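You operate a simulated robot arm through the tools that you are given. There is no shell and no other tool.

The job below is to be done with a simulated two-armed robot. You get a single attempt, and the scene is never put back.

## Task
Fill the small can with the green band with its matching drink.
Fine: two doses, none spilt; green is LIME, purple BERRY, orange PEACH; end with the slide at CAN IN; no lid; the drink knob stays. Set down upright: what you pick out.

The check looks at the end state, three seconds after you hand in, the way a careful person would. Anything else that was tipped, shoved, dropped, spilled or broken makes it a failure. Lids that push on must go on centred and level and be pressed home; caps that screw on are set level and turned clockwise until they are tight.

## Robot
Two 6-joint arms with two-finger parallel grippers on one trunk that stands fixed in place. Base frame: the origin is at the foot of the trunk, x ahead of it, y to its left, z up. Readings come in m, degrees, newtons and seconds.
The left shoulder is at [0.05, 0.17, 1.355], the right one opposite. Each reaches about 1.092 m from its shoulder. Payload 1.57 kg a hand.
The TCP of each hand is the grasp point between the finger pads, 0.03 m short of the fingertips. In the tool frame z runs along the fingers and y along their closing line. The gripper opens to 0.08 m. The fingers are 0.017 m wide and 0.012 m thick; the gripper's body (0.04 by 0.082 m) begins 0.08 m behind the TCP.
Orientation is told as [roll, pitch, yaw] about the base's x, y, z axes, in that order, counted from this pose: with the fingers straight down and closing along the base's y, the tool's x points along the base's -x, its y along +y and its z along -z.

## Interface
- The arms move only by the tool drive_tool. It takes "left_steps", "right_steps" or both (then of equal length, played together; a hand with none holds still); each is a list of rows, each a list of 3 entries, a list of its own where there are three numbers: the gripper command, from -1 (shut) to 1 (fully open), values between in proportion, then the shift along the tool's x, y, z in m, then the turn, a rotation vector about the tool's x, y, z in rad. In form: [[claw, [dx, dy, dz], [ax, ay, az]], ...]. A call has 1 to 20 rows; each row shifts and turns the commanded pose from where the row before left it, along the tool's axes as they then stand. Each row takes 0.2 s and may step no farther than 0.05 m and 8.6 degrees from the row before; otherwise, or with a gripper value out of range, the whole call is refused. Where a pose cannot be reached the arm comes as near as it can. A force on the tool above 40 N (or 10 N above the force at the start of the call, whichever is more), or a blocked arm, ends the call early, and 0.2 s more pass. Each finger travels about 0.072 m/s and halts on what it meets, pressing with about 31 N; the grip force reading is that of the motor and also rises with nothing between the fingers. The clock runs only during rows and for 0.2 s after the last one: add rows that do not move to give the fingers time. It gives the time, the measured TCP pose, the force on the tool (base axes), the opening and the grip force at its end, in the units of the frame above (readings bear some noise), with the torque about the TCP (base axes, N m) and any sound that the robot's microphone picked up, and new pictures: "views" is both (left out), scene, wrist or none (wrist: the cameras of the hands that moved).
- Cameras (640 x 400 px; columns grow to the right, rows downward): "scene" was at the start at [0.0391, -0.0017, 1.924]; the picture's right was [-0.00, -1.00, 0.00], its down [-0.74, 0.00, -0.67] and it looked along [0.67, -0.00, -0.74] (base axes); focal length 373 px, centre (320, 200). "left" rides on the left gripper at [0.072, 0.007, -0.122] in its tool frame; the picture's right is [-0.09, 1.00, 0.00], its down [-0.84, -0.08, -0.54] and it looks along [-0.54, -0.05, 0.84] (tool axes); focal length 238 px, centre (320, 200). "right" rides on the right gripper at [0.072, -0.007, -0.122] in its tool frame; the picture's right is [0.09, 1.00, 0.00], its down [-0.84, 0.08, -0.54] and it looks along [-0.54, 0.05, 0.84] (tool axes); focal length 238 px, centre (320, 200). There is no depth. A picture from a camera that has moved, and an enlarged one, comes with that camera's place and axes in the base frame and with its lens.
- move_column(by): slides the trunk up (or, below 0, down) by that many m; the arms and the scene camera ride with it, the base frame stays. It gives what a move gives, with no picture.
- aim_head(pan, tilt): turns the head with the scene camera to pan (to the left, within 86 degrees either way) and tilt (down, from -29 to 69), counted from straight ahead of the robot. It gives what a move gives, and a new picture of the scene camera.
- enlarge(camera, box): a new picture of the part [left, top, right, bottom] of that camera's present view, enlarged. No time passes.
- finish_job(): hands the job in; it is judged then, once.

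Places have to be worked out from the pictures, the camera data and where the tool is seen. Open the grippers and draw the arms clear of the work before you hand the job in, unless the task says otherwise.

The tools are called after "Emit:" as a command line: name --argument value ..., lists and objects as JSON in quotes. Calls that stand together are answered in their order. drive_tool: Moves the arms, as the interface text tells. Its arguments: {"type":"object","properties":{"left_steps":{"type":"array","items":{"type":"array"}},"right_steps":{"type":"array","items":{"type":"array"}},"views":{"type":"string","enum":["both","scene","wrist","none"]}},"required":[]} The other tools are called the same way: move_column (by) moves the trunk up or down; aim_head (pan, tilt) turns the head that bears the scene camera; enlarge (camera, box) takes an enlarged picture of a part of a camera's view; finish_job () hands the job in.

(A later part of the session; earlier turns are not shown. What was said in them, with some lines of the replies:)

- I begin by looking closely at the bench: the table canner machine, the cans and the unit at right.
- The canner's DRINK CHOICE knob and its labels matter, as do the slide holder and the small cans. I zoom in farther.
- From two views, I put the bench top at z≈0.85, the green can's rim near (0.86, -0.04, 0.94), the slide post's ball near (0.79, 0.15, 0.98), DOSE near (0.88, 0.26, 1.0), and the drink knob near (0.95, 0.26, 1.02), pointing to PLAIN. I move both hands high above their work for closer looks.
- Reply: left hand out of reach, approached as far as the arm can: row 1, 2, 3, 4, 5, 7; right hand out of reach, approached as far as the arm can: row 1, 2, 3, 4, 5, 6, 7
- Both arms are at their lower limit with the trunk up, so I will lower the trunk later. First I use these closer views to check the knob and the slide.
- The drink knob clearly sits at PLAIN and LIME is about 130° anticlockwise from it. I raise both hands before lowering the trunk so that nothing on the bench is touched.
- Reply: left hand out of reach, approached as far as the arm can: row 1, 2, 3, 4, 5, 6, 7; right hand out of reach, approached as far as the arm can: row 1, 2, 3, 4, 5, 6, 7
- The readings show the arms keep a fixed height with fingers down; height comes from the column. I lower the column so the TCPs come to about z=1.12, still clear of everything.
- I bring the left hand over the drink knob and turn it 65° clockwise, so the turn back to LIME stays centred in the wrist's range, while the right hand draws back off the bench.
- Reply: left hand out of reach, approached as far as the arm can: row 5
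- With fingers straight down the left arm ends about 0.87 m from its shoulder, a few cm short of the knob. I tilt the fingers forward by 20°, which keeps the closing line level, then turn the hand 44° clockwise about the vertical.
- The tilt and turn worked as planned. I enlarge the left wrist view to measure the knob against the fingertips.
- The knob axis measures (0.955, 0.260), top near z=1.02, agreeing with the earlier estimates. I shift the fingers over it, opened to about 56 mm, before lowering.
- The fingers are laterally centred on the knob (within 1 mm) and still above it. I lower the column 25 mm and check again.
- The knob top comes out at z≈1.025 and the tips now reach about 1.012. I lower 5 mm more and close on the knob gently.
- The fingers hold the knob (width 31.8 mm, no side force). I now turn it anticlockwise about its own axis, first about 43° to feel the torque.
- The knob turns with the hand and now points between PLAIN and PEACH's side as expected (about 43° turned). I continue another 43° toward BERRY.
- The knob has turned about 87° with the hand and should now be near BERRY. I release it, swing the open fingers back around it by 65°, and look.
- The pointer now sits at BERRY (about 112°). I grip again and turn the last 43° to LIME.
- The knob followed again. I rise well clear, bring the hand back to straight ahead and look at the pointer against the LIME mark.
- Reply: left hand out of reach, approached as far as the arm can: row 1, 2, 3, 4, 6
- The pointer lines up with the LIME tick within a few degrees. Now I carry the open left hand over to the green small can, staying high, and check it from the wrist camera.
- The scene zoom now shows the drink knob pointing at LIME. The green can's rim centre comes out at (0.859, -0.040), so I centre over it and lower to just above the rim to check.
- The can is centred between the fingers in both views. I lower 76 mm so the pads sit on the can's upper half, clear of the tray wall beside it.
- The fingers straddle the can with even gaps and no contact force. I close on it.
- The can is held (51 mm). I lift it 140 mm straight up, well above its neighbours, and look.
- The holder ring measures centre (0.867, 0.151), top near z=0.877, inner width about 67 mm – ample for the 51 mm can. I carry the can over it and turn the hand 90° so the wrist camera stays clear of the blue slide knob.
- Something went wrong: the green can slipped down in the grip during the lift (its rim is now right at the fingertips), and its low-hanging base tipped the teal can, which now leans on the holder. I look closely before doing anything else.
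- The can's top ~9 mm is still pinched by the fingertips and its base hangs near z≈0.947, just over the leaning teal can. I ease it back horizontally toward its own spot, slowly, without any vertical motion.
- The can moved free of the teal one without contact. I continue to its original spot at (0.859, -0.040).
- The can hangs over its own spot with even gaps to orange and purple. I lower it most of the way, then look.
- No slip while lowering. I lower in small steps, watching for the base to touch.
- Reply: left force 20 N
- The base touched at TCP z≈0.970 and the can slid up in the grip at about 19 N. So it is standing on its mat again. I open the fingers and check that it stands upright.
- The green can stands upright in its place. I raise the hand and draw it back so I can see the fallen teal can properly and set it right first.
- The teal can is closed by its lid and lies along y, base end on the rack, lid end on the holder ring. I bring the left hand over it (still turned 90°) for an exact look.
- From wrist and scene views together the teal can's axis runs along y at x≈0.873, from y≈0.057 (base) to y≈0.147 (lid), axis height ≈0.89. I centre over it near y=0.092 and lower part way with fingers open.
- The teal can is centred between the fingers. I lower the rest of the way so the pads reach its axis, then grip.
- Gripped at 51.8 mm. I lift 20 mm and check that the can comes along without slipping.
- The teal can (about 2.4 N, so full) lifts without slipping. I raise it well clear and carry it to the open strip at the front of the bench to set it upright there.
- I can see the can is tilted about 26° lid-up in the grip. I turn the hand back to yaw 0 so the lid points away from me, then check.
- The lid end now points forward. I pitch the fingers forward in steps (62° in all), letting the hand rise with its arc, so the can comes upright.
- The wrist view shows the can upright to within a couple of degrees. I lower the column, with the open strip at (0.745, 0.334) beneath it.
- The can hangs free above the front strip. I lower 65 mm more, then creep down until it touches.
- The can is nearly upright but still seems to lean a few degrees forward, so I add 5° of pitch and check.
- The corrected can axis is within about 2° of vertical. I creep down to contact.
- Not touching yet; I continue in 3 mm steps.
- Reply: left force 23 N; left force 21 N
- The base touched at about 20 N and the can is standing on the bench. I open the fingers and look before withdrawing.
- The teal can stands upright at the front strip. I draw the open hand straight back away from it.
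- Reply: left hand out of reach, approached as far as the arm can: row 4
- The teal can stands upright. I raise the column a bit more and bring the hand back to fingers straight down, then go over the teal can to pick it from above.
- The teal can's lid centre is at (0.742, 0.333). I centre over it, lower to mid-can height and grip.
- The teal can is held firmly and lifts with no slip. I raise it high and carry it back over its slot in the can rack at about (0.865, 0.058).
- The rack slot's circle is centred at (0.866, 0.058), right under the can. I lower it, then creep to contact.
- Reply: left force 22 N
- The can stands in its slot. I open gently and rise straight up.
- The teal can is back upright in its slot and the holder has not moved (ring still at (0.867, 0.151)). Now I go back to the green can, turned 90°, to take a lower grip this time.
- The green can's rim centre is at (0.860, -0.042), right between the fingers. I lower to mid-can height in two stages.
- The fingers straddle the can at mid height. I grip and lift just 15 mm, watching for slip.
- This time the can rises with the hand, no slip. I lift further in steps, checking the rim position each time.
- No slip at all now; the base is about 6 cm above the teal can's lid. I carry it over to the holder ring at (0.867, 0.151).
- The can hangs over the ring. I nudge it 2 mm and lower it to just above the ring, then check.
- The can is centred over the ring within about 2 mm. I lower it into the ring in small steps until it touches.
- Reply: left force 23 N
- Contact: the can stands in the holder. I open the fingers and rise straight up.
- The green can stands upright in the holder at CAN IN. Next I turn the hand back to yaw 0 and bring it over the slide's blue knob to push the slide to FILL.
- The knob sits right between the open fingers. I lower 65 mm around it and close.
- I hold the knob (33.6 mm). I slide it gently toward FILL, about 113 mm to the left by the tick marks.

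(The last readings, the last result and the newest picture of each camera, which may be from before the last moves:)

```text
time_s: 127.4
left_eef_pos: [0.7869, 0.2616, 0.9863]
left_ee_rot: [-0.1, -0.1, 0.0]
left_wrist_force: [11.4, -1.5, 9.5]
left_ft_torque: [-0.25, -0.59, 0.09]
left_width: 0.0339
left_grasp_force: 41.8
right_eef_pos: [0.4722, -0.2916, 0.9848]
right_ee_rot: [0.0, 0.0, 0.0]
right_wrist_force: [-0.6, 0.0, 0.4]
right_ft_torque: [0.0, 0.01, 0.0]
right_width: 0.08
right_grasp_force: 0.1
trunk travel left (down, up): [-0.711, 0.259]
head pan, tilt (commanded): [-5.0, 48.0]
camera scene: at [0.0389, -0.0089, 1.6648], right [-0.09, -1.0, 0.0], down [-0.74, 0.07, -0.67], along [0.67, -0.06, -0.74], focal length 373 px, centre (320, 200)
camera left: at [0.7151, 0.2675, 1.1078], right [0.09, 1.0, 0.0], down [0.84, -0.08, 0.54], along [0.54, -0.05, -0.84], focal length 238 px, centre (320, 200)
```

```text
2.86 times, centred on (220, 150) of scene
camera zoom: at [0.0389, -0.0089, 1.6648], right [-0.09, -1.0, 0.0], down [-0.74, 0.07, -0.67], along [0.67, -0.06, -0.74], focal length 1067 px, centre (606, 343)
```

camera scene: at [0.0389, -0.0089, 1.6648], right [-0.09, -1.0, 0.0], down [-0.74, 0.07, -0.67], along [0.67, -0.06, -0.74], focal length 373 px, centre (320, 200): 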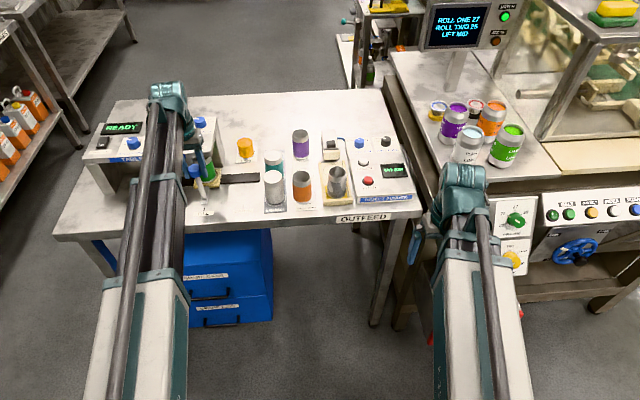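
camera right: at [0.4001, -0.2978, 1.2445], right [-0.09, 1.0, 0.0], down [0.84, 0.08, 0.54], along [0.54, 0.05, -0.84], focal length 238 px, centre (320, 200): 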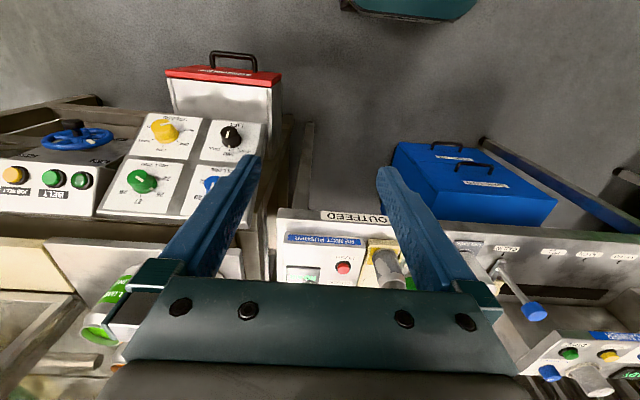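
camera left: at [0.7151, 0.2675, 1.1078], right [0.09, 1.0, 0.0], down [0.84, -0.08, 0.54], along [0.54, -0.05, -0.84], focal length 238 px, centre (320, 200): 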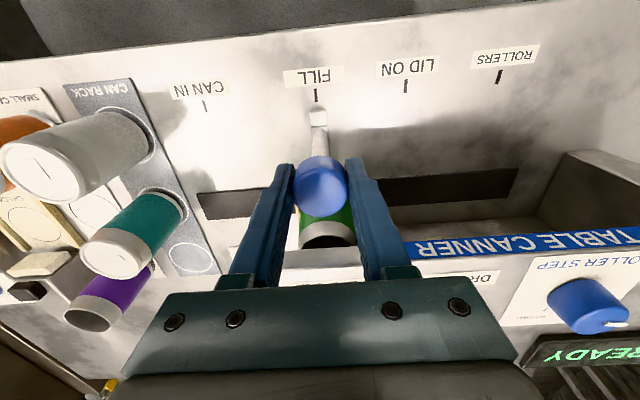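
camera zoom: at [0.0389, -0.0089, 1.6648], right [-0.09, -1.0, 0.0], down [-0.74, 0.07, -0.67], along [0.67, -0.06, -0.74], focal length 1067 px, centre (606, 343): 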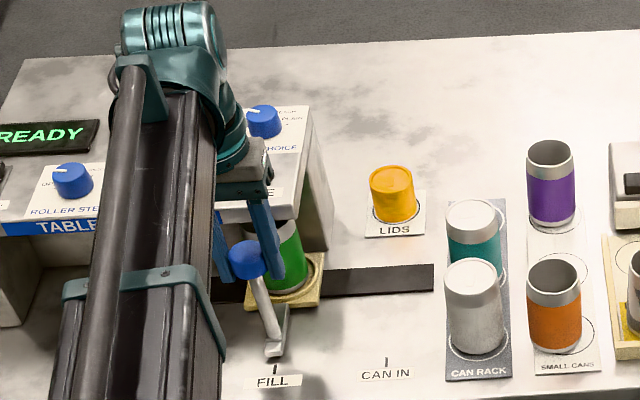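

The slide pointer lines up with the FILL tick (within about 1 mm) and the can is under the canner. I release the knob and rise.

Emit:
drive_tool --left_steps '[[-0.1, [0, 0, 0], [0, 0, 0]], [0.2, [0, 0, 0], [0, 0, 0]], [0.4, [0, 0, 0], [0, 0, 0]], [0.4, [0, 0, 0], [0, 0, 0]]]' --views "none"

Emit:
move_column --by 0.075

Emit:
enlarge --camera "left" --box '[200, 40, 440, 240]'

Emit:
enlarge --camera "scene" --box '[120, 90, 280, 230]'

```text
time_s: 128.4
left_eef_pos: [0.786, 0.2619, 0.986]
left_ee_rot: [0.0, 0.1, 0.0]
left_wrist_force: [0.8, 0.2, 0.8]
left_ft_torque: [0.02, 0.01, -0.02]
left_width: 0.056
left_grasp_force: 0.1
right_eef_pos: [0.4728, -0.2897, 0.9867]
right_ee_rot: [0.0, 0.1, 0.1]
right_wrist_force: [0.4, -0.7, 0.1]
right_ft_torque: [0.01, 0.01, 0.02]
right_width: 0.0798
right_grasp_force: 0.1
trunk travel left (down, up): [-0.711, 0.259]
head pan, tilt (commanded): [-5.0, 48.0]
```

```text
time_s: 129.6
left_eef_pos: [0.7859, 0.2614, 1.0606]
left_ee_rot: [0.0, 0.1, 0.1]
left_wrist_force: [0.8, 0.3, 0.7]
left_ft_torque: [-0.02, 0.0, -0.02]
left_width: 0.0563
left_grasp_force: 0.2
right_eef_pos: [0.4724, -0.2908, 1.0609]
right_ee_rot: [0.0, 0.1, 0.0]
right_wrist_force: [-0.1, 0.0, -1.0]
right_ft_torque: [0.01, -0.02, -0.03]
right_width: 0.0802
right_grasp_force: 0.0
trunk travel left (down, up): [-0.786, 0.184]
head pan, tilt (commanded): [-5.0, 48.0]
```

```text
2.00 times, centred on (320, 140) of left
camera zoom: at [0.7148, 0.2679, 1.1828], right [0.09, 1.0, 0.0], down [0.84, -0.08, 0.54], along [0.54, -0.05, -0.84], focal length 477 px, centre (320, 320)
```

zoom: 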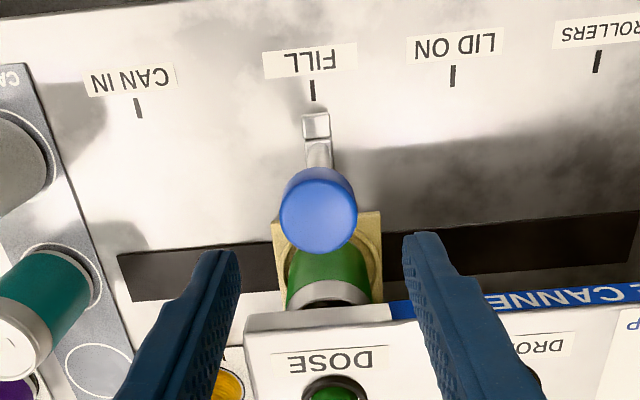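

```text
2.86 times, centred on (200, 160) of scene
camera zoom: at [0.0389, -0.0084, 1.7397], right [-0.09, -1.0, 0.0], down [-0.74, 0.06, -0.67], along [0.67, -0.06, -0.74], focal length 1067 px, centre (663, 314)
```

zoom: 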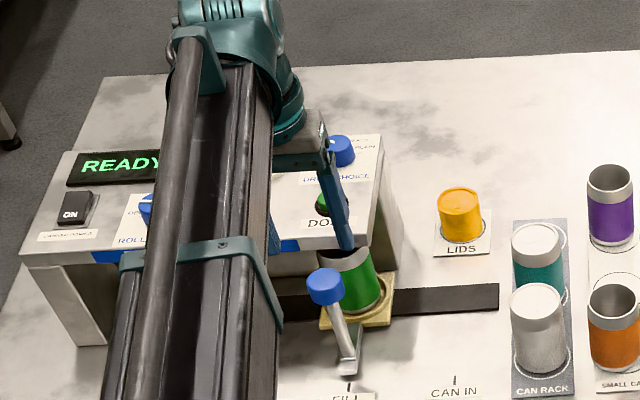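

The pointer is exactly aligned with FILL. I close the fingers and move over the green DOSE button.

Emit:
drive_tool --left_steps '[[0, [-0.024, -0.0005, 0], [0, 0, 0]], [-0.5, [-0.024, -0.0005, 0], [0, 0, 0]], [-1, [-0.024, -0.0005, 0], [0, 0, 0]], [-1, [-0.024, -0.0005, 0], [0, 0, 0]], [-1, [0, 0, 0], [0, 0, 0]], [-1, [0, 0, 0], [0, 0, 0]]]' --views "both"

Emit:
enlarge --camera "left" --box '[240, 80, 400, 220]'

Emit:
enlarge --camera "scene" --box '[160, 90, 260, 190]'

```text
time_s: 130.9
left_eef_pos: [0.881, 0.2606, 1.06]
left_ee_rot: [0.0, -0.1, 0.0]
left_wrist_force: [0.7, 0.1, -0.2]
left_ft_torque: [-0.02, 0.01, -0.01]
left_width: 0.0
left_grasp_force: 21.4
right_eef_pos: [0.4733, -0.2913, 1.0614]
right_ee_rot: [-0.1, 0.0, 0.1]
right_wrist_force: [0.9, -0.4, -0.4]
right_ft_torque: [0.01, 0.03, -0.03]
right_width: 0.08
right_grasp_force: 0.2
trunk travel left (down, up): [-0.786, 0.184]
head pan, tilt (commanded): [-5.0, 48.0]
camera scene: at [0.0388, -0.0084, 1.7397], right [-0.09, -1.0, 0.0], down [-0.74, 0.06, -0.67], along [0.67, -0.06, -0.74], focal length 373 px, centre (320, 200)
camera left: at [0.8097, 0.2663, 1.1829], right [0.09, 1.0, 0.0], down [0.84, -0.08, 0.54], along [0.54, -0.05, -0.84], focal length 238 px, centre (320, 200)
```

scene: 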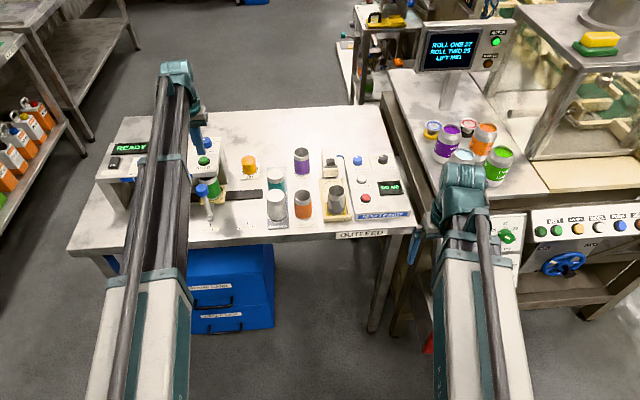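
left: 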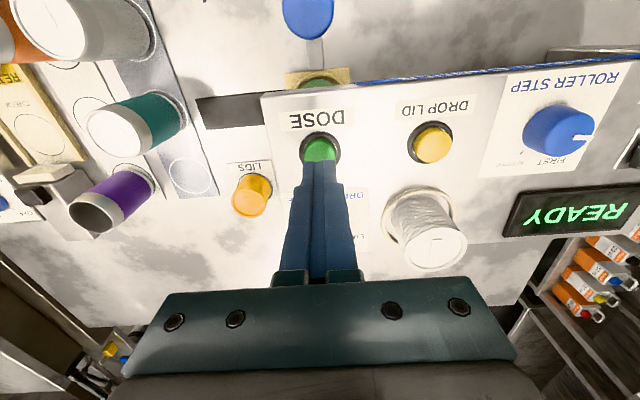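

```text
2.86 times, centred on (320, 150) of left
camera zoom: at [0.8097, 0.2663, 1.1829], right [0.09, 1.0, 0.0], down [0.84, -0.08, 0.54], along [0.54, -0.05, -0.84], focal length 681 px, centre (320, 343)
```

zoom: 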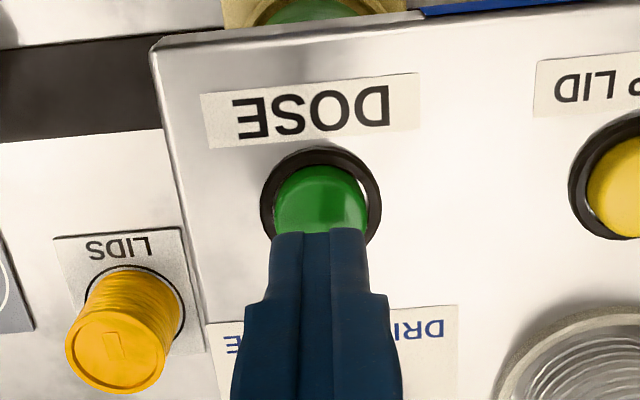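

```text
4.00 times, centred on (210, 140) of scene
camera zoom: at [0.0388, -0.0084, 1.7397], right [-0.09, -1.0, 0.0], down [-0.74, 0.06, -0.67], along [0.67, -0.06, -0.74], focal length 1494 px, centre (760, 440)
```

zoom: 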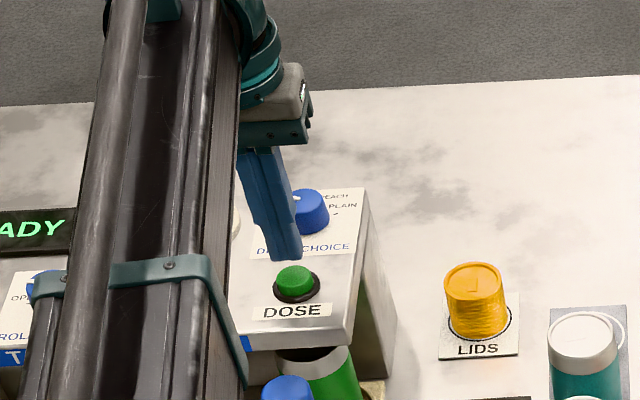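

The closed fingertips are right above the DOSE button. I lower to just above it, then press in small steps.

Emit:
move_column --by -0.018

Emit:
enlarge --camera "left" --box '[240, 80, 400, 220]'

Emit:
enlarge --camera "scene" --box '[170, 100, 250, 170]'

```text
time_s: 131.6
left_eef_pos: [0.8799, 0.2605, 1.0429]
left_ee_rot: [0.0, 0.0, 0.1]
left_wrist_force: [1.0, -0.3, 1.4]
left_ft_torque: [0.02, -0.01, 0.04]
left_width: 0.0
left_grasp_force: 21.9
right_eef_pos: [0.472, -0.2909, 1.0425]
right_ee_rot: [-0.1, 0.0, 0.0]
right_wrist_force: [0.4, 0.2, -1.1]
right_ft_torque: [-0.02, -0.02, -0.01]
right_width: 0.0798
right_grasp_force: 0.0
trunk travel left (down, up): [-0.768, 0.202]
head pan, tilt (commanded): [-5.0, 48.0]
heard: click
```

```text
2.86 times, centred on (320, 150) of left
camera zoom: at [0.8095, 0.2662, 1.165], right [0.09, 1.0, 0.0], down [0.84, -0.08, 0.54], along [0.54, -0.05, -0.84], focal length 681 px, centre (320, 343)
```

zoom: 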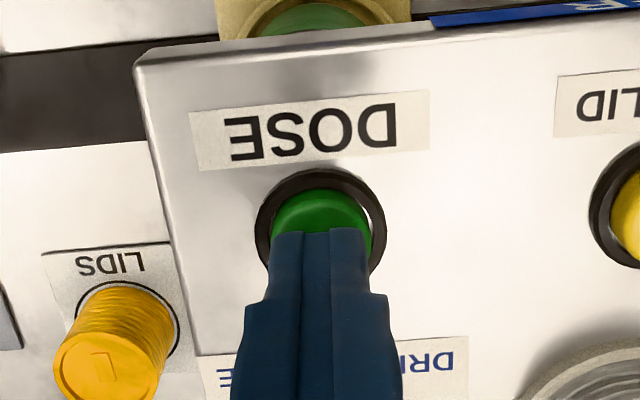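

```text
5.71 times, centred on (210, 135) of scene
camera zoom: at [0.0384, -0.0084, 1.7218], right [-0.09, -1.0, 0.0], down [-0.74, 0.06, -0.67], along [0.67, -0.06, -0.74], focal length 2134 px, centre (949, 571)
```

zoom: 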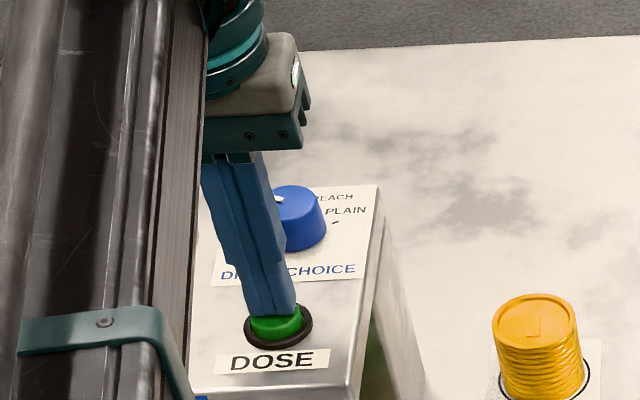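

A click was heard: the button is pressed already (its top is higher than I judged). I check the display and the can before doing anything else.

Emit:
enlarge --camera "scene" --box '[100, 110, 220, 200]'

Emit:
enlarge --camera "left" --box '[420, 130, 640, 260]'

```text
4.44 times, centred on (160, 155) of scene
camera zoom: at [0.0384, -0.0084, 1.7218], right [-0.09, -1.0, 0.0], down [-0.74, 0.06, -0.67], along [0.67, -0.06, -0.74], focal length 1660 px, centre (1031, 400)
```

zoom: 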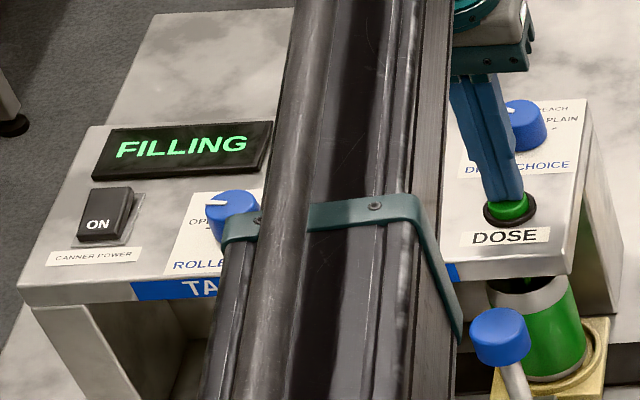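

```text
2.91 times, centred on (530, 195) of left
camera zoom: at [0.8095, 0.2662, 1.165], right [0.09, 1.0, 0.0], down [0.84, -0.08, 0.54], along [0.54, -0.05, -0.84], focal length 693 px, centre (-291, 214)
```

zoom: 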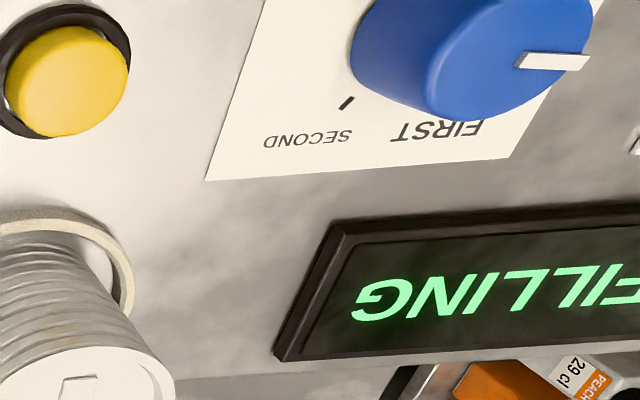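

The display shows FILLING – the first dose is running. I lift off the button and wait for it to finish.

Emit:
move_column --by 0.02

Emit:
enlarge --camera "scene" --box '[100, 110, 240, 210]'

Emit:
drive_tool --left_steps '[[-1, [0, 0, 0], [0, 0, 0]], [-1, [0, 0, 0], [0, 0, 0]], [-1, [0, 0, 0], [0, 0, 0]], [-1, [0, 0, 0], [0, 0, 0]], [-1, [0, 0, 0], [0, 0, 0]]]' --views "none"

Emit:
enlarge --camera "scene" --box '[100, 110, 240, 210]'

```text
time_s: 132.3
left_eef_pos: [0.8805, 0.259, 1.0631]
left_ee_rot: [0.0, -0.1, 0.0]
left_wrist_force: [1.3, 0.7, -0.2]
left_ft_torque: [-0.04, 0.02, 0.01]
left_width: 0.0
left_grasp_force: 21.3
right_eef_pos: [0.4725, -0.2909, 1.0621]
right_ee_rot: [0.0, 0.0, 0.1]
right_wrist_force: [0.6, -0.3, -0.3]
right_ft_torque: [0.01, -0.02, 0.01]
right_width: 0.0801
right_grasp_force: 0.0
trunk travel left (down, up): [-0.788, 0.182]
head pan, tilt (commanded): [-5.0, 48.0]
```

```text
4.00 times, centred on (170, 160) of scene
camera zoom: at [0.039, -0.0084, 1.7418], right [-0.09, -1.0, 0.0], down [-0.74, 0.06, -0.67], along [0.67, -0.06, -0.74], focal length 1494 px, centre (920, 360)
```

zoom: 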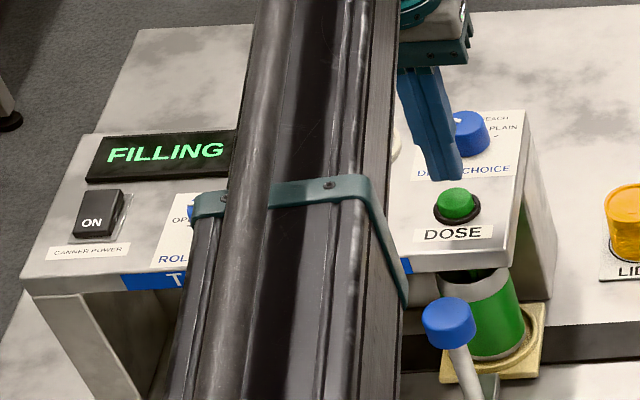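

```text
time_s: 133.5
left_eef_pos: [0.8803, 0.2602, 1.0618]
left_ee_rot: [0.0, 0.0, 0.0]
left_wrist_force: [-1.1, 0.4, 0.7]
left_ft_torque: [-0.05, -0.02, 0.02]
left_width: 0.0
left_grasp_force: 21.1
right_eef_pos: [0.4713, -0.2904, 1.0628]
right_ee_rot: [0.1, 0.0, 0.1]
right_wrist_force: [0.3, 0.3, 0.3]
right_ft_torque: [0.02, 0.02, 0.01]
right_width: 0.0798
right_grasp_force: 0.2
trunk travel left (down, up): [-0.788, 0.182]
head pan, tilt (commanded): [-5.0, 48.0]
```

```text
4.00 times, centred on (170, 160) of scene
camera zoom: at [0.0387, -0.0084, 1.7417], right [-0.09, -1.0, 0.0], down [-0.74, 0.06, -0.67], along [0.67, -0.06, -0.74], focal length 1494 px, centre (920, 360)
```

zoom: 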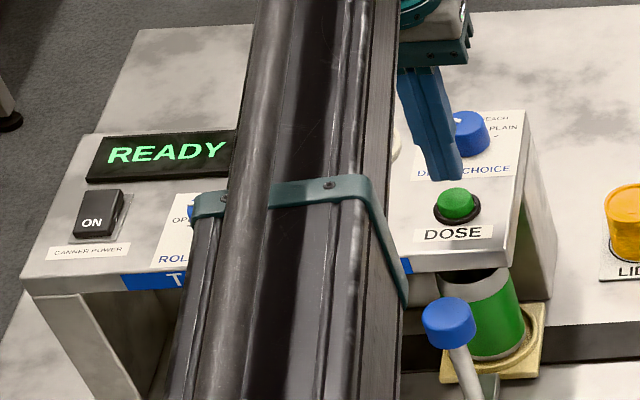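

READY again after the first dose. I look at the can mouth and the bench for drips before the second press.

Emit:
enlarge --camera "scene" --box '[195, 165, 245, 215]'

Emit:
enlarge --camera "scene" --box '[205, 125, 235, 150]'

```text
8.00 times, centred on (220, 190) of scene
camera zoom: at [0.0387, -0.0084, 1.7417], right [-0.09, -1.0, 0.0], down [-0.74, 0.06, -0.67], along [0.67, -0.06, -0.74], focal length 2987 px, centre (1120, 280)
```

zoom: 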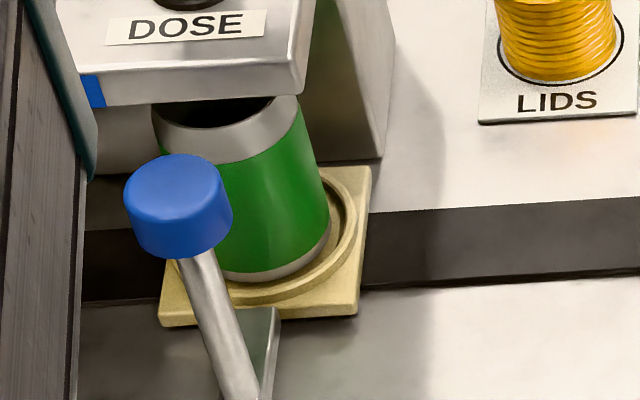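

```text
16.00 times, centred on (220, 138) of scene
camera zoom: at [0.0387, -0.0084, 1.7417], right [-0.09, -1.0, 0.0], down [-0.74, 0.06, -0.67], along [0.67, -0.06, -0.74], focal length 5975 px, centre (1920, 1200)
```

zoom: 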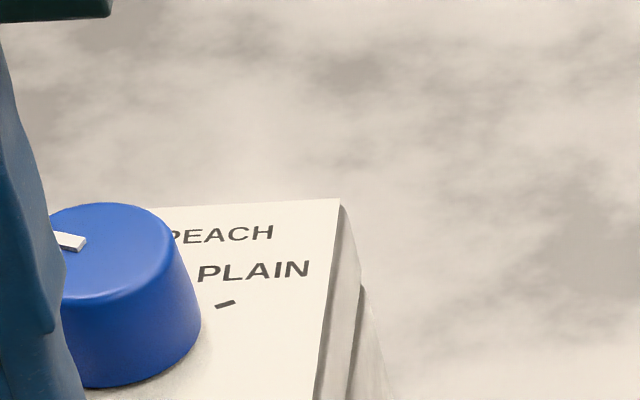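

No drips, the bench and holder are dry. I press DOSE a second time the same way.

Emit:
move_column --by -0.02

Emit:
enlarge --camera "scene" --box '[100, 110, 240, 210]'

```text
time_s: 134.1
left_eef_pos: [0.8811, 0.2596, 1.0438]
left_ee_rot: [0.0, -0.1, 0.1]
left_wrist_force: [0.2, -0.1, 1.9]
left_ft_torque: [0.01, -0.04, 0.0]
left_width: 0.0
left_grasp_force: 21.2
right_eef_pos: [0.4715, -0.2896, 1.0423]
right_ee_rot: [0.0, 0.0, 0.0]
right_wrist_force: [-0.2, 0.3, -0.1]
right_ft_torque: [0.02, 0.03, -0.01]
right_width: 0.0799
right_grasp_force: 0.0
trunk travel left (down, up): [-0.768, 0.202]
head pan, tilt (commanded): [-5.0, 48.0]
heard: click
```

```text
4.00 times, centred on (170, 160) of scene
camera zoom: at [0.0384, -0.0084, 1.7218], right [-0.09, -1.0, 0.0], down [-0.74, 0.06, -0.67], along [0.67, -0.06, -0.74], focal length 1494 px, centre (920, 360)
```

zoom: 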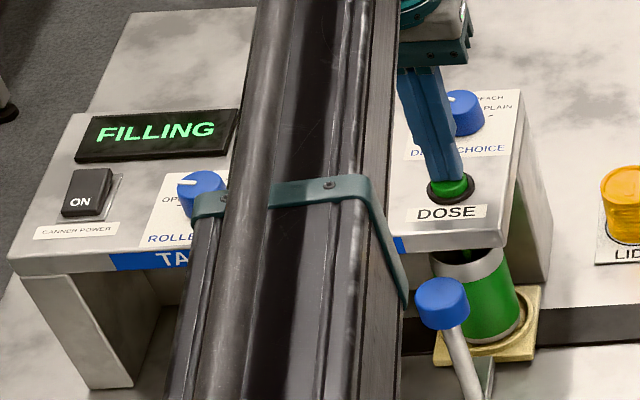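

The second click and FILLING confirm the second dose. I lift off the button and wait until the machine is READY.

Emit:
move_column --by 0.025

Emit:
drive_tool --left_steps '[[-1, [0, 0, 0], [0, 0, 0]], [-1, [0, 0, 0], [0, 0, 0]], [-1, [0, 0, 0], [0, 0, 0]], [-1, [0, 0, 0], [0, 0, 0]], [-1, [0, 0, 0], [0, 0, 0]], [-1, [0, 0, 0], [0, 0, 0]], [-1, [0, 0, 0], [0, 0, 0]], [-1, [0, 0, 0], [0, 0, 0]]]' --views "none"

Emit:
enlarge --camera "scene" --box '[100, 110, 240, 210]'

Emit:
enlarge --camera "scene" --box '[195, 165, 245, 215]'

```text
time_s: 134.8
left_eef_pos: [0.8814, 0.2603, 1.068]
left_ee_rot: [-0.1, 0.0, 0.0]
left_wrist_force: [-0.3, 0.1, -0.1]
left_ft_torque: [-0.01, 0.01, -0.01]
left_width: 0.0
left_grasp_force: 21.2
right_eef_pos: [0.4728, -0.2901, 1.0685]
right_ee_rot: [0.0, 0.0, -0.1]
right_wrist_force: [-0.5, -0.7, 0.2]
right_ft_torque: [0.03, 0.0, -0.03]
right_width: 0.0801
right_grasp_force: 0.2
trunk travel left (down, up): [-0.793, 0.177]
head pan, tilt (commanded): [-5.0, 48.0]
```

```text
time_s: 136.7
left_eef_pos: [0.8814, 0.2606, 1.0669]
left_ee_rot: [-0.1, 0.0, 0.1]
left_wrist_force: [0.3, 0.2, 0.1]
left_ft_torque: [0.02, 0.0, -0.03]
left_width: 0.0
left_grasp_force: 22.0
right_eef_pos: [0.4709, -0.29, 1.0674]
right_ee_rot: [0.0, 0.0, 0.0]
right_wrist_force: [0.5, 0.1, 0.2]
right_ft_torque: [-0.04, 0.02, 0.0]
right_width: 0.0801
right_grasp_force: 0.0
trunk travel left (down, up): [-0.793, 0.177]
head pan, tilt (commanded): [-5.0, 48.0]
```

```text
4.00 times, centred on (170, 160) of scene
camera zoom: at [0.0387, -0.0084, 1.7468], right [-0.09, -1.0, 0.0], down [-0.74, 0.06, -0.67], along [0.67, -0.06, -0.74], focal length 1494 px, centre (920, 360)
```

zoom: 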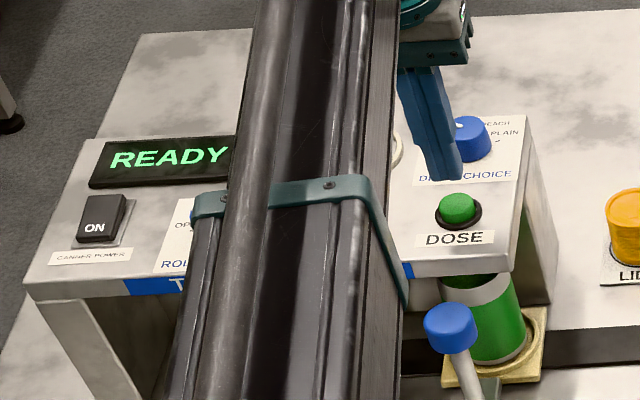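

```text
8.00 times, centred on (220, 190) of scene
camera zoom: at [0.0387, -0.0084, 1.7468], right [-0.09, -1.0, 0.0], down [-0.74, 0.06, -0.67], along [0.67, -0.06, -0.74], focal length 2987 px, centre (1120, 280)
```

zoom: 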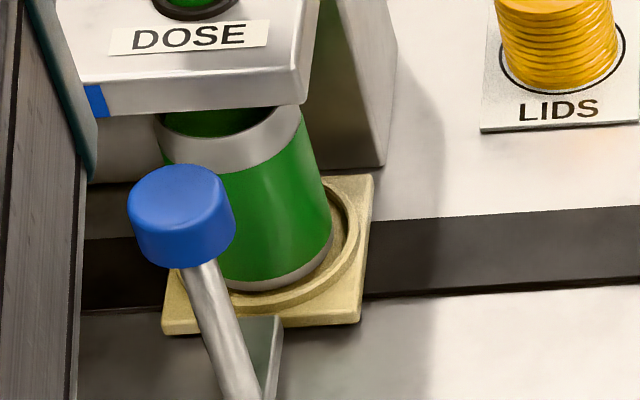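

Both doses are in: green drink is visible in the can and nothing has spilt. I go back to the slide's blue knob to return it to CAN IN.

Emit:
drive_tool --left_steps '[[-1, [0.024, 0.0003, 0], [0, 0, 0]], [-0.5, [0.024, 0.0003, 0], [0, 0, 0]], [0, [0.024, 0.0003, 0], [0, 0, 0]], [0.4, [0.024, 0.0003, 0], [0, 0, 0]], [0.5, [0, 0, 0], [0, 0, 0]], [0.5, [0, 0, 0], [0, 0, 0]]]' --views "wrist"

Emit:
enlarge --camera "left" --box '[200, 40, 440, 240]'

```text
time_s: 138.1
left_eef_pos: [0.784, 0.2597, 1.069]
left_ee_rot: [-0.1, 0.0, 0.0]
left_wrist_force: [0.6, -0.6, 1.8]
left_ft_torque: [0.0, 0.03, 0.02]
left_width: 0.0603
left_grasp_force: 0.0
right_eef_pos: [0.4717, -0.2915, 1.0682]
right_ee_rot: [0.1, 0.0, 0.1]
right_wrist_force: [0.3, 0.6, -0.3]
right_ft_torque: [-0.01, -0.03, 0.02]
right_width: 0.0801
right_grasp_force: 0.0
trunk travel left (down, up): [-0.793, 0.177]
head pan, tilt (commanded): [-5.0, 48.0]
camera left: at [0.7132, 0.2672, 1.19], right [0.09, 1.0, 0.0], down [0.84, -0.08, 0.54], along [0.54, -0.05, -0.84], focal length 238 px, centre (320, 200)
```

left: 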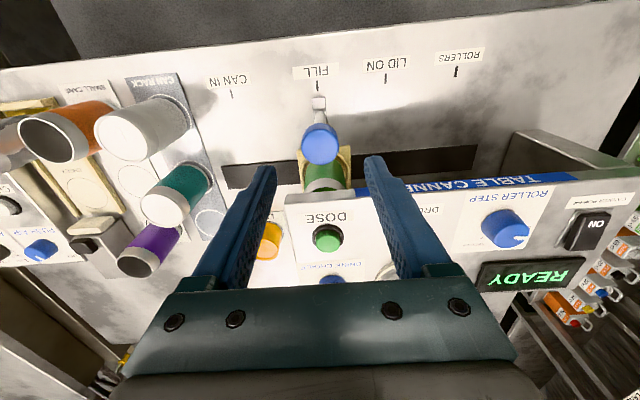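

```text
2.00 times, centred on (320, 140) of left
camera zoom: at [0.7132, 0.2672, 1.19], right [0.09, 1.0, 0.0], down [0.84, -0.08, 0.54], along [0.54, -0.05, -0.84], focal length 477 px, centre (320, 320)
```

zoom: 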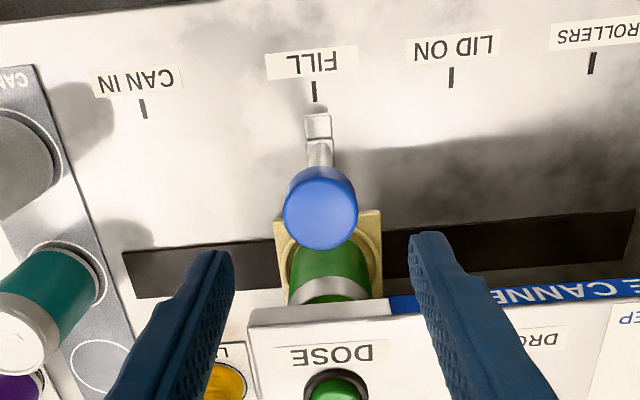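

The knob is centred again. I lower around it and close softly.

Emit:
drive_tool --left_steps '[[0.5, [-0.002, 0.0015, 0], [0, 0, 0]], [0.5, [0, 0, 0], [0, 0, 0]]]' --views "none"

Emit:
move_column --by -0.082

Emit:
drive_tool --left_steps '[[0.3, [0, 0, 0], [0, 0, 0]], [0.15, [0, 0, 0], [0, 0, 0]], [0.0, [0, 0, 0], [0, 0, 0]], [-0.15, [0, 0, 0], [0, 0, 0]], [-0.3, [0, 0, 0], [0, 0, 0]], [-0.5, [0, 0, 0], [0, 0, 0]]]' --views "both"

Emit:
enlarge --camera "scene" --box '[150, 80, 290, 220]'

```text
time_s: 138.7
left_eef_pos: [0.7852, 0.2618, 1.0681]
left_ee_rot: [0.0, 0.0, 0.1]
left_wrist_force: [0.3, 0.4, 0.7]
left_ft_torque: [0.02, -0.02, 0.0]
left_width: 0.0598
left_grasp_force: 0.1
right_eef_pos: [0.4723, -0.2915, 1.0676]
right_ee_rot: [-0.1, 0.0, 0.0]
right_wrist_force: [0.4, 0.0, -0.1]
right_ft_torque: [-0.03, 0.04, 0.02]
right_width: 0.0801
right_grasp_force: 0.2
trunk travel left (down, up): [-0.793, 0.177]
head pan, tilt (commanded): [-5.0, 48.0]
```

```text
time_s: 139.8
left_eef_pos: [0.7855, 0.2624, 0.9858]
left_ee_rot: [0.1, -0.1, 0.1]
left_wrist_force: [1.0, 0.0, -0.6]
left_ft_torque: [0.0, -0.01, -0.01]
left_width: 0.0601
left_grasp_force: 0.0
right_eef_pos: [0.4727, -0.2903, 0.9865]
right_ee_rot: [0.0, -0.1, 0.0]
right_wrist_force: [0.3, 0.1, 0.0]
right_ft_torque: [-0.02, 0.01, 0.02]
right_width: 0.0801
right_grasp_force: 0.2
trunk travel left (down, up): [-0.711, 0.259]
head pan, tilt (commanded): [-5.0, 48.0]
```

```text
time_s: 141.2
left_eef_pos: [0.7874, 0.2611, 0.9856]
left_ee_rot: [0.0, 0.0, 0.0]
left_wrist_force: [0.6, -1.2, -0.8]
left_ft_torque: [-0.19, 0.06, -0.1]
left_width: 0.0336
left_grasp_force: 41.6
right_eef_pos: [0.4719, -0.2902, 0.985]
right_ee_rot: [0.0, 0.0, 0.0]
right_wrist_force: [0.4, -0.9, 0.3]
right_ft_torque: [0.0, 0.02, -0.02]
right_width: 0.0797
right_grasp_force: 0.1
trunk travel left (down, up): [-0.711, 0.259]
head pan, tilt (commanded): [-5.0, 48.0]
camera scene: at [0.0387, -0.0086, 1.6648], right [-0.09, -1.0, 0.0], down [-0.74, 0.06, -0.67], along [0.67, -0.06, -0.74], focal length 373 px, centre (320, 200)
camera left: at [0.7151, 0.2686, 1.108], right [0.09, 1.0, 0.0], down [0.84, -0.08, 0.54], along [0.54, -0.05, -0.84], focal length 238 px, centre (320, 200)
```

scene: 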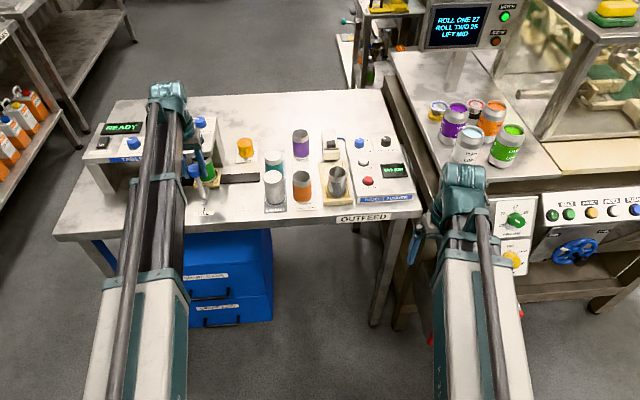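
left: 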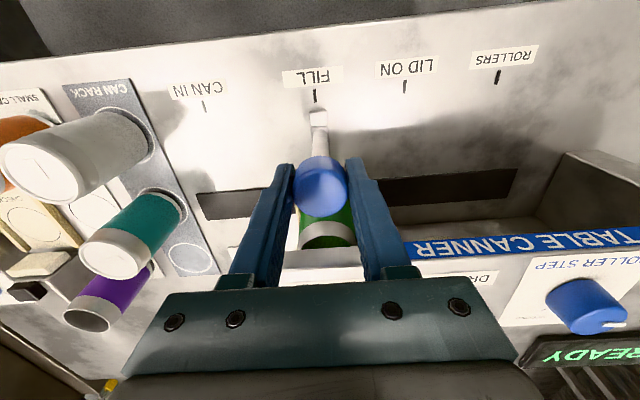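

```text
2.86 times, centred on (220, 150) of scene
camera zoom: at [0.0387, -0.0086, 1.6648], right [-0.09, -1.0, 0.0], down [-0.74, 0.06, -0.67], along [0.67, -0.06, -0.74], focal length 1067 px, centre (606, 343)
```

zoom: 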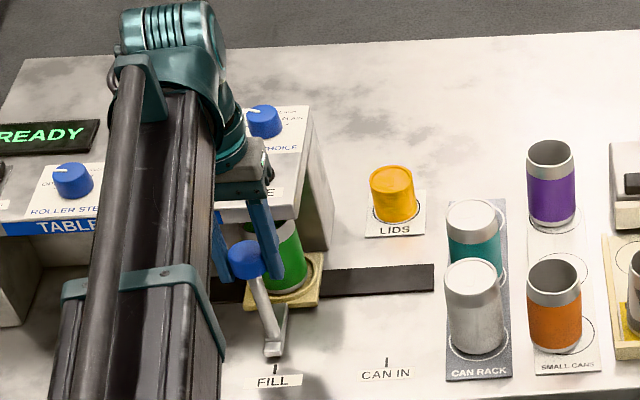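

I slide it back toward CAN IN very gently, with slow ramps so the drink does not slosh.

Emit:
drive_tool --left_steps '[[-0.5, [0, -0.001, 0], [0, 0, 0]], [-0.5, [0, -0.002, 0], [0, 0, 0]], [-0.5, [0, -0.003, 0], [0, 0, 0]], [-0.5, [0, -0.004, 0], [0, 0, 0]], [-0.5, [0, -0.005, 0], [0, 0, 0]], [-0.5, [0, -0.006, 0], [0, 0, 0]], [-0.5, [0, -0.007, 0], [0, 0, 0]], [-0.5, [0, -0.009, 0], [0, 0, 0]], [-0.5, [0, -0.0095, 0], [0, 0, 0]], [-0.5, [0, -0.0095, 0], [0, 0, 0]], [-0.5, [0, -0.0095, 0], [0, 0, 0]], [-0.5, [0, -0.0095, 0], [0, 0, 0]], [-0.5, [0, -0.009, 0], [0, 0, 0]], [-0.5, [0, -0.007, 0], [0, 0, 0]], [-0.5, [0, -0.006, 0], [0, 0, 0]], [-0.5, [0, -0.005, 0], [0, 0, 0]], [-0.5, [0, -0.004, 0], [0, 0, 0]], [-0.5, [0, -0.003, 0], [0, 0, 0]], [-0.5, [0, -0.002, 0], [0, 0, 0]], [-0.5, [0, -0.001, 0], [0, 0, 0]]]' --views "both"

Emit:
enlarge --camera "left" --box '[220, 60, 420, 260]'

Emit:
enlarge --camera "scene" --box '[180, 80, 320, 220]'

```text
time_s: 145.4
left_eef_pos: [0.787, 0.151, 0.9862]
left_ee_rot: [0.0, 0.0, 0.0]
left_wrist_force: [-2.8, -0.3, -2.5]
left_ft_torque: [-0.41, -0.57, -0.04]
left_width: 0.0336
left_grasp_force: 41.2
right_eef_pos: [0.4721, -0.29, 0.9863]
right_ee_rot: [0.0, 0.0, 0.0]
right_wrist_force: [0.2, 0.6, 0.1]
right_ft_torque: [0.01, 0.02, -0.03]
right_width: 0.0798
right_grasp_force: 0.1
trunk travel left (down, up): [-0.711, 0.259]
head pan, tilt (commanded): [-5.0, 48.0]
camera scene: at [0.0385, -0.0082, 1.6647], right [-0.09, -1.0, 0.0], down [-0.74, 0.06, -0.67], along [0.67, -0.06, -0.74], focal length 373 px, centre (320, 200)
camera left: at [0.7151, 0.157, 1.108], right [0.09, 1.0, 0.0], down [0.84, -0.08, 0.54], along [0.54, -0.05, -0.84], focal length 238 px, centre (320, 200)
```

scene: 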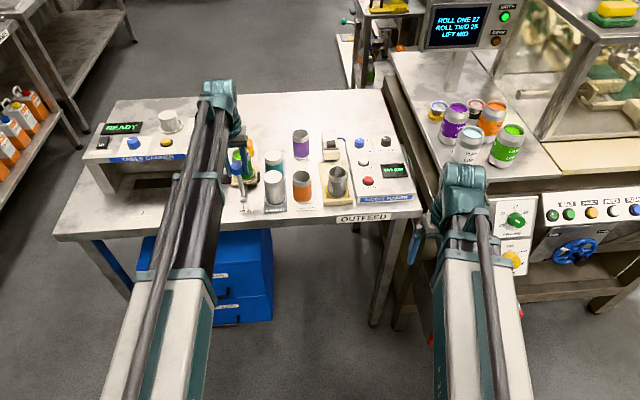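
left: 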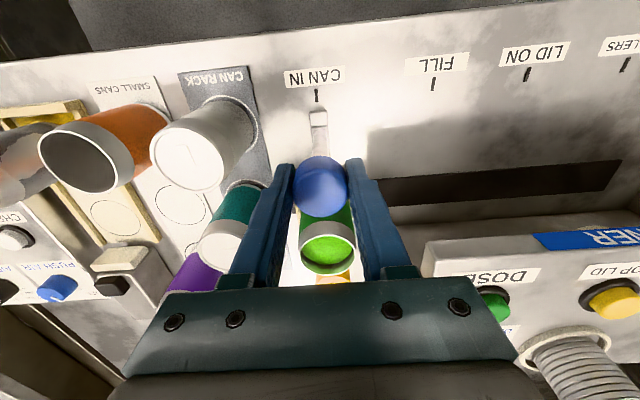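

```text
2.00 times, centred on (320, 160) of left
camera zoom: at [0.7151, 0.157, 1.108], right [0.09, 1.0, 0.0], down [0.84, -0.08, 0.54], along [0.54, -0.05, -0.84], focal length 477 px, centre (320, 280)
```

zoom: 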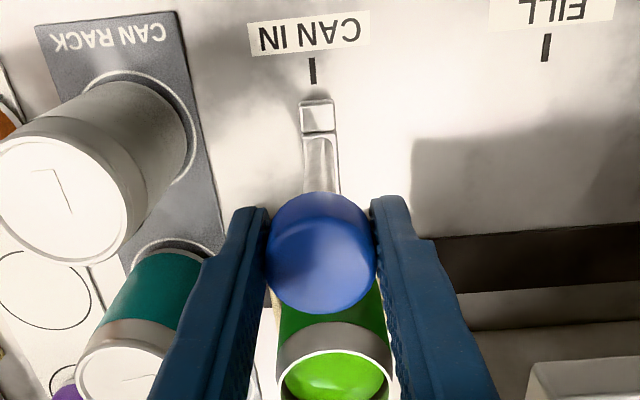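

```text
2.86 times, centred on (250, 150) of scene
camera zoom: at [0.0385, -0.0082, 1.6647], right [-0.09, -1.0, 0.0], down [-0.74, 0.06, -0.67], along [0.67, -0.06, -0.74], focal length 1067 px, centre (520, 343)
```

zoom: 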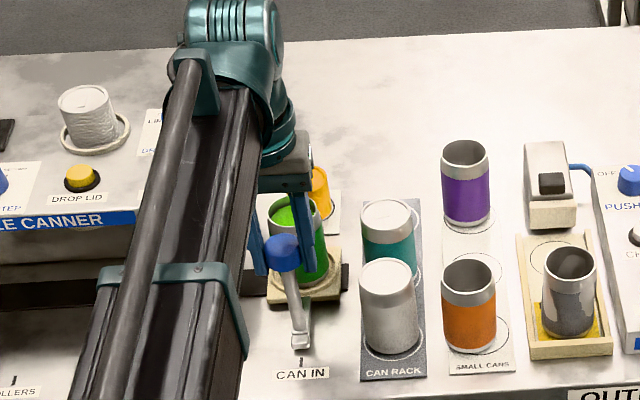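

The can is full of bright green LIME and the slide pointer is back on the CAN IN tick, same as at the start. I release the knob and rise.

Emit:
drive_tool --left_steps '[[-0.15, [0, 0, 0], [0, 0, 0]], [0.0, [0, 0, 0], [0, 0, 0]], [0.15, [0, 0, 0], [0, 0, 0]], [0.3, [0, 0, 0], [0, 0, 0]], [0.5, [0, 0, 0], [0, 0, 0]], [0.5, [0, 0, 0], [0, 0, 0]]]' --views "none"

Emit:
move_column --by 0.1

Emit:
enlarge --camera "left" --box '[200, 40, 440, 240]'

```text
time_s: 146.8
left_eef_pos: [0.7864, 0.1502, 0.9851]
left_ee_rot: [0.0, -0.1, 0.1]
left_wrist_force: [0.8, 0.8, -0.4]
left_ft_torque: [0.04, -0.04, -0.01]
left_width: 0.06
left_grasp_force: 0.1
right_eef_pos: [0.4704, -0.2898, 0.9861]
right_ee_rot: [0.0, 0.1, 0.0]
right_wrist_force: [-0.3, 0.1, 0.7]
right_ft_torque: [-0.01, 0.0, 0.03]
right_width: 0.0804
right_grasp_force: 0.1
trunk travel left (down, up): [-0.711, 0.259]
head pan, tilt (commanded): [-5.0, 48.0]
```

```text
time_s: 148.2
left_eef_pos: [0.7865, 0.1501, 1.0862]
left_ee_rot: [0.0, 0.1, 0.0]
left_wrist_force: [-0.8, -0.1, 0.5]
left_ft_torque: [0.04, 0.01, 0.03]
left_width: 0.0599
left_grasp_force: 0.0
right_eef_pos: [0.4721, -0.2906, 1.0858]
right_ee_rot: [0.0, 0.1, 0.0]
right_wrist_force: [0.4, -0.7, -1.0]
right_ft_torque: [0.0, 0.0, 0.01]
right_width: 0.0798
right_grasp_force: 0.1
trunk travel left (down, up): [-0.811, 0.159]
head pan, tilt (commanded): [-5.0, 48.0]
```

```text
2.00 times, centred on (320, 140) of left
camera zoom: at [0.7154, 0.1569, 1.2078], right [0.09, 1.0, 0.0], down [0.84, -0.08, 0.54], along [0.54, -0.05, -0.84], focal length 477 px, centre (320, 320)
```

zoom: 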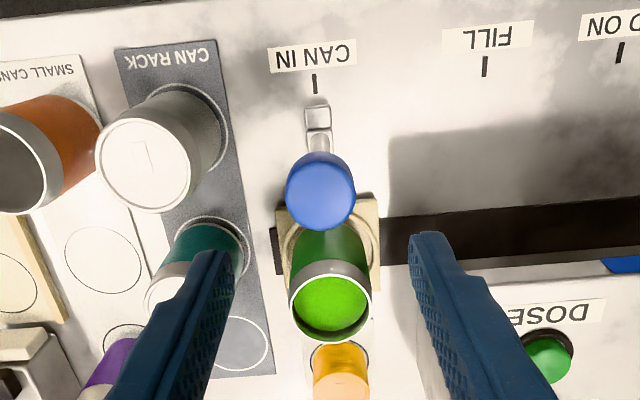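

I draw the left hand back off the bench with the gripper open, then inspect the whole scene.

Emit:
drive_tool --left_steps '[[0.6, [0.04, 0, 0], [0, 0, 0]], [0.8, [0.04, 0.01, 0], [0, 0, 0]], [1, [0.04, 0.025, 0], [0, 0, 0]], [1, [0.04, 0.025, 0], [0, 0, 0]], [1, [0.04, 0.025, 0], [0, 0, 0]], [1, [0.04, 0.025, 0], [0, 0, 0]], [1, [0.03, 0.025, 0], [0, 0, 0]], [1, [0, 0.03, 0], [0, 0, 0]], [1, [0, 0.03, 0], [0, 0, 0]], [1, [0, 0, 0], [0, 0, 0]]]' --views "scene"

Emit:
enlarge --camera "scene" --box '[90, 110, 250, 230]'

Emit:
enlarge --camera "scene" --box '[210, 130, 420, 250]'

Emit:
enlarge --camera "scene" --box '[180, 125, 230, 165]'

```text
time_s: 150.4
left_eef_pos: [0.5158, 0.3441, 1.0856]
left_ee_rot: [0.1, 0.0, -0.1]
left_wrist_force: [-0.6, -0.4, -0.9]
left_ft_torque: [-0.02, 0.02, -0.02]
left_width: 0.0801
left_grasp_force: 0.1
right_eef_pos: [0.4715, -0.2915, 1.0865]
right_ee_rot: [0.0, -0.1, 0.0]
right_wrist_force: [0.4, 0.3, 0.0]
right_ft_torque: [-0.02, 0.01, -0.02]
right_width: 0.0802
right_grasp_force: 0.1
trunk travel left (down, up): [-0.811, 0.159]
head pan, tilt (commanded): [-5.0, 48.0]
camera scene: at [0.0387, -0.0086, 1.7647], right [-0.09, -1.0, 0.0], down [-0.74, 0.06, -0.67], along [0.67, -0.06, -0.74], focal length 373 px, centre (320, 200)
```

scene: 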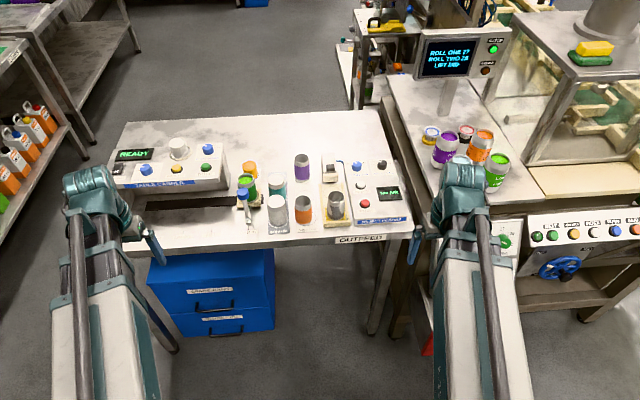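

```text
3.33 times, centred on (170, 170) of scene
camera zoom: at [0.0387, -0.0086, 1.7647], right [-0.09, -1.0, 0.0], down [-0.74, 0.06, -0.67], along [0.67, -0.06, -0.74], focal length 1245 px, centre (820, 300)
```

zoom: 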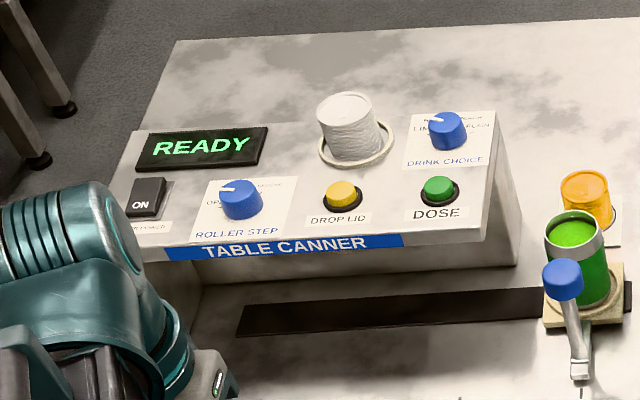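

```text
3.05 times, centred on (315, 190) of scene
camera zoom: at [0.0387, -0.0086, 1.7647], right [-0.09, -1.0, 0.0], down [-0.74, 0.06, -0.67], along [0.67, -0.06, -0.74], focal length 1138 px, centre (335, 230)
```

zoom: 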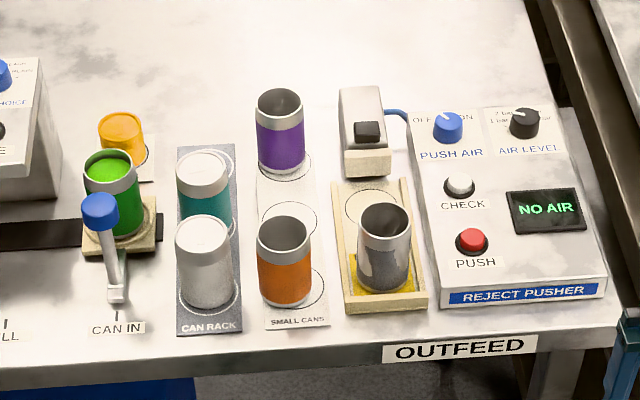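

```text
10.00 times, centred on (205, 145) of scene
camera zoom: at [0.0387, -0.0086, 1.7647], right [-0.09, -1.0, 0.0], down [-0.74, 0.06, -0.67], along [0.67, -0.06, -0.74], focal length 3734 px, centre (1470, 750)
```

zoom: 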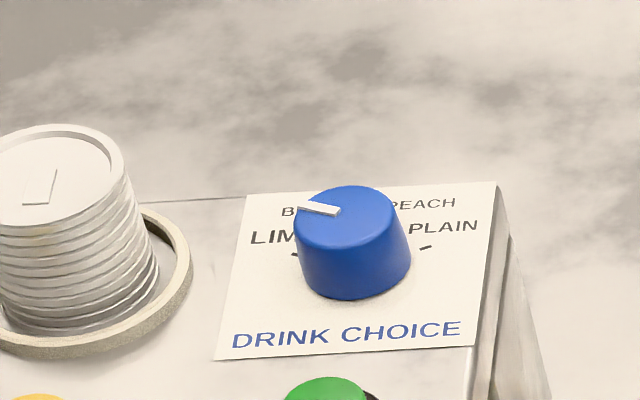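

Final check: the green can stands upright in the holder, full of LIME from two doses with no lid and nothing spilt. The slide is on CAN IN, the drink knob is left at LIME, and the teal can I knocked over is upright in its slot again. All other items are in place and both hands are open and clear, so I hand the job in.

Emit:
finish_job

```text
The job is handed in.
```

The small green-banded can has two doses of LIME, nothing spilt and no lid. It stands upright in the slide holder, and the slide is back at CAN IN. The job is handed in, but no verdict came back.

- **Teal can knocked over:** on my first lift the green can slipped down in the grip, and its base tipped the teal can in the can rack onto the holder. I stood the teal can up again and put it back in its slot, within a few millimetres of where it was. It was lidded and I saw no leak. If the check counts anything that was tipped along the way, this could fail the job.
- **Drink knob:** it started at PLAIN. I turned it to LIME, because the can could not be filled with LIME otherwise, and left it there. I took "the drink knob stays" to mean it need not be turned back.
- **Where the can is:** I left it in the holder rather than on the bench. I took "set down upright" to be met by it standing upright there.

Both grippers are open and the arms are clear of the bench.
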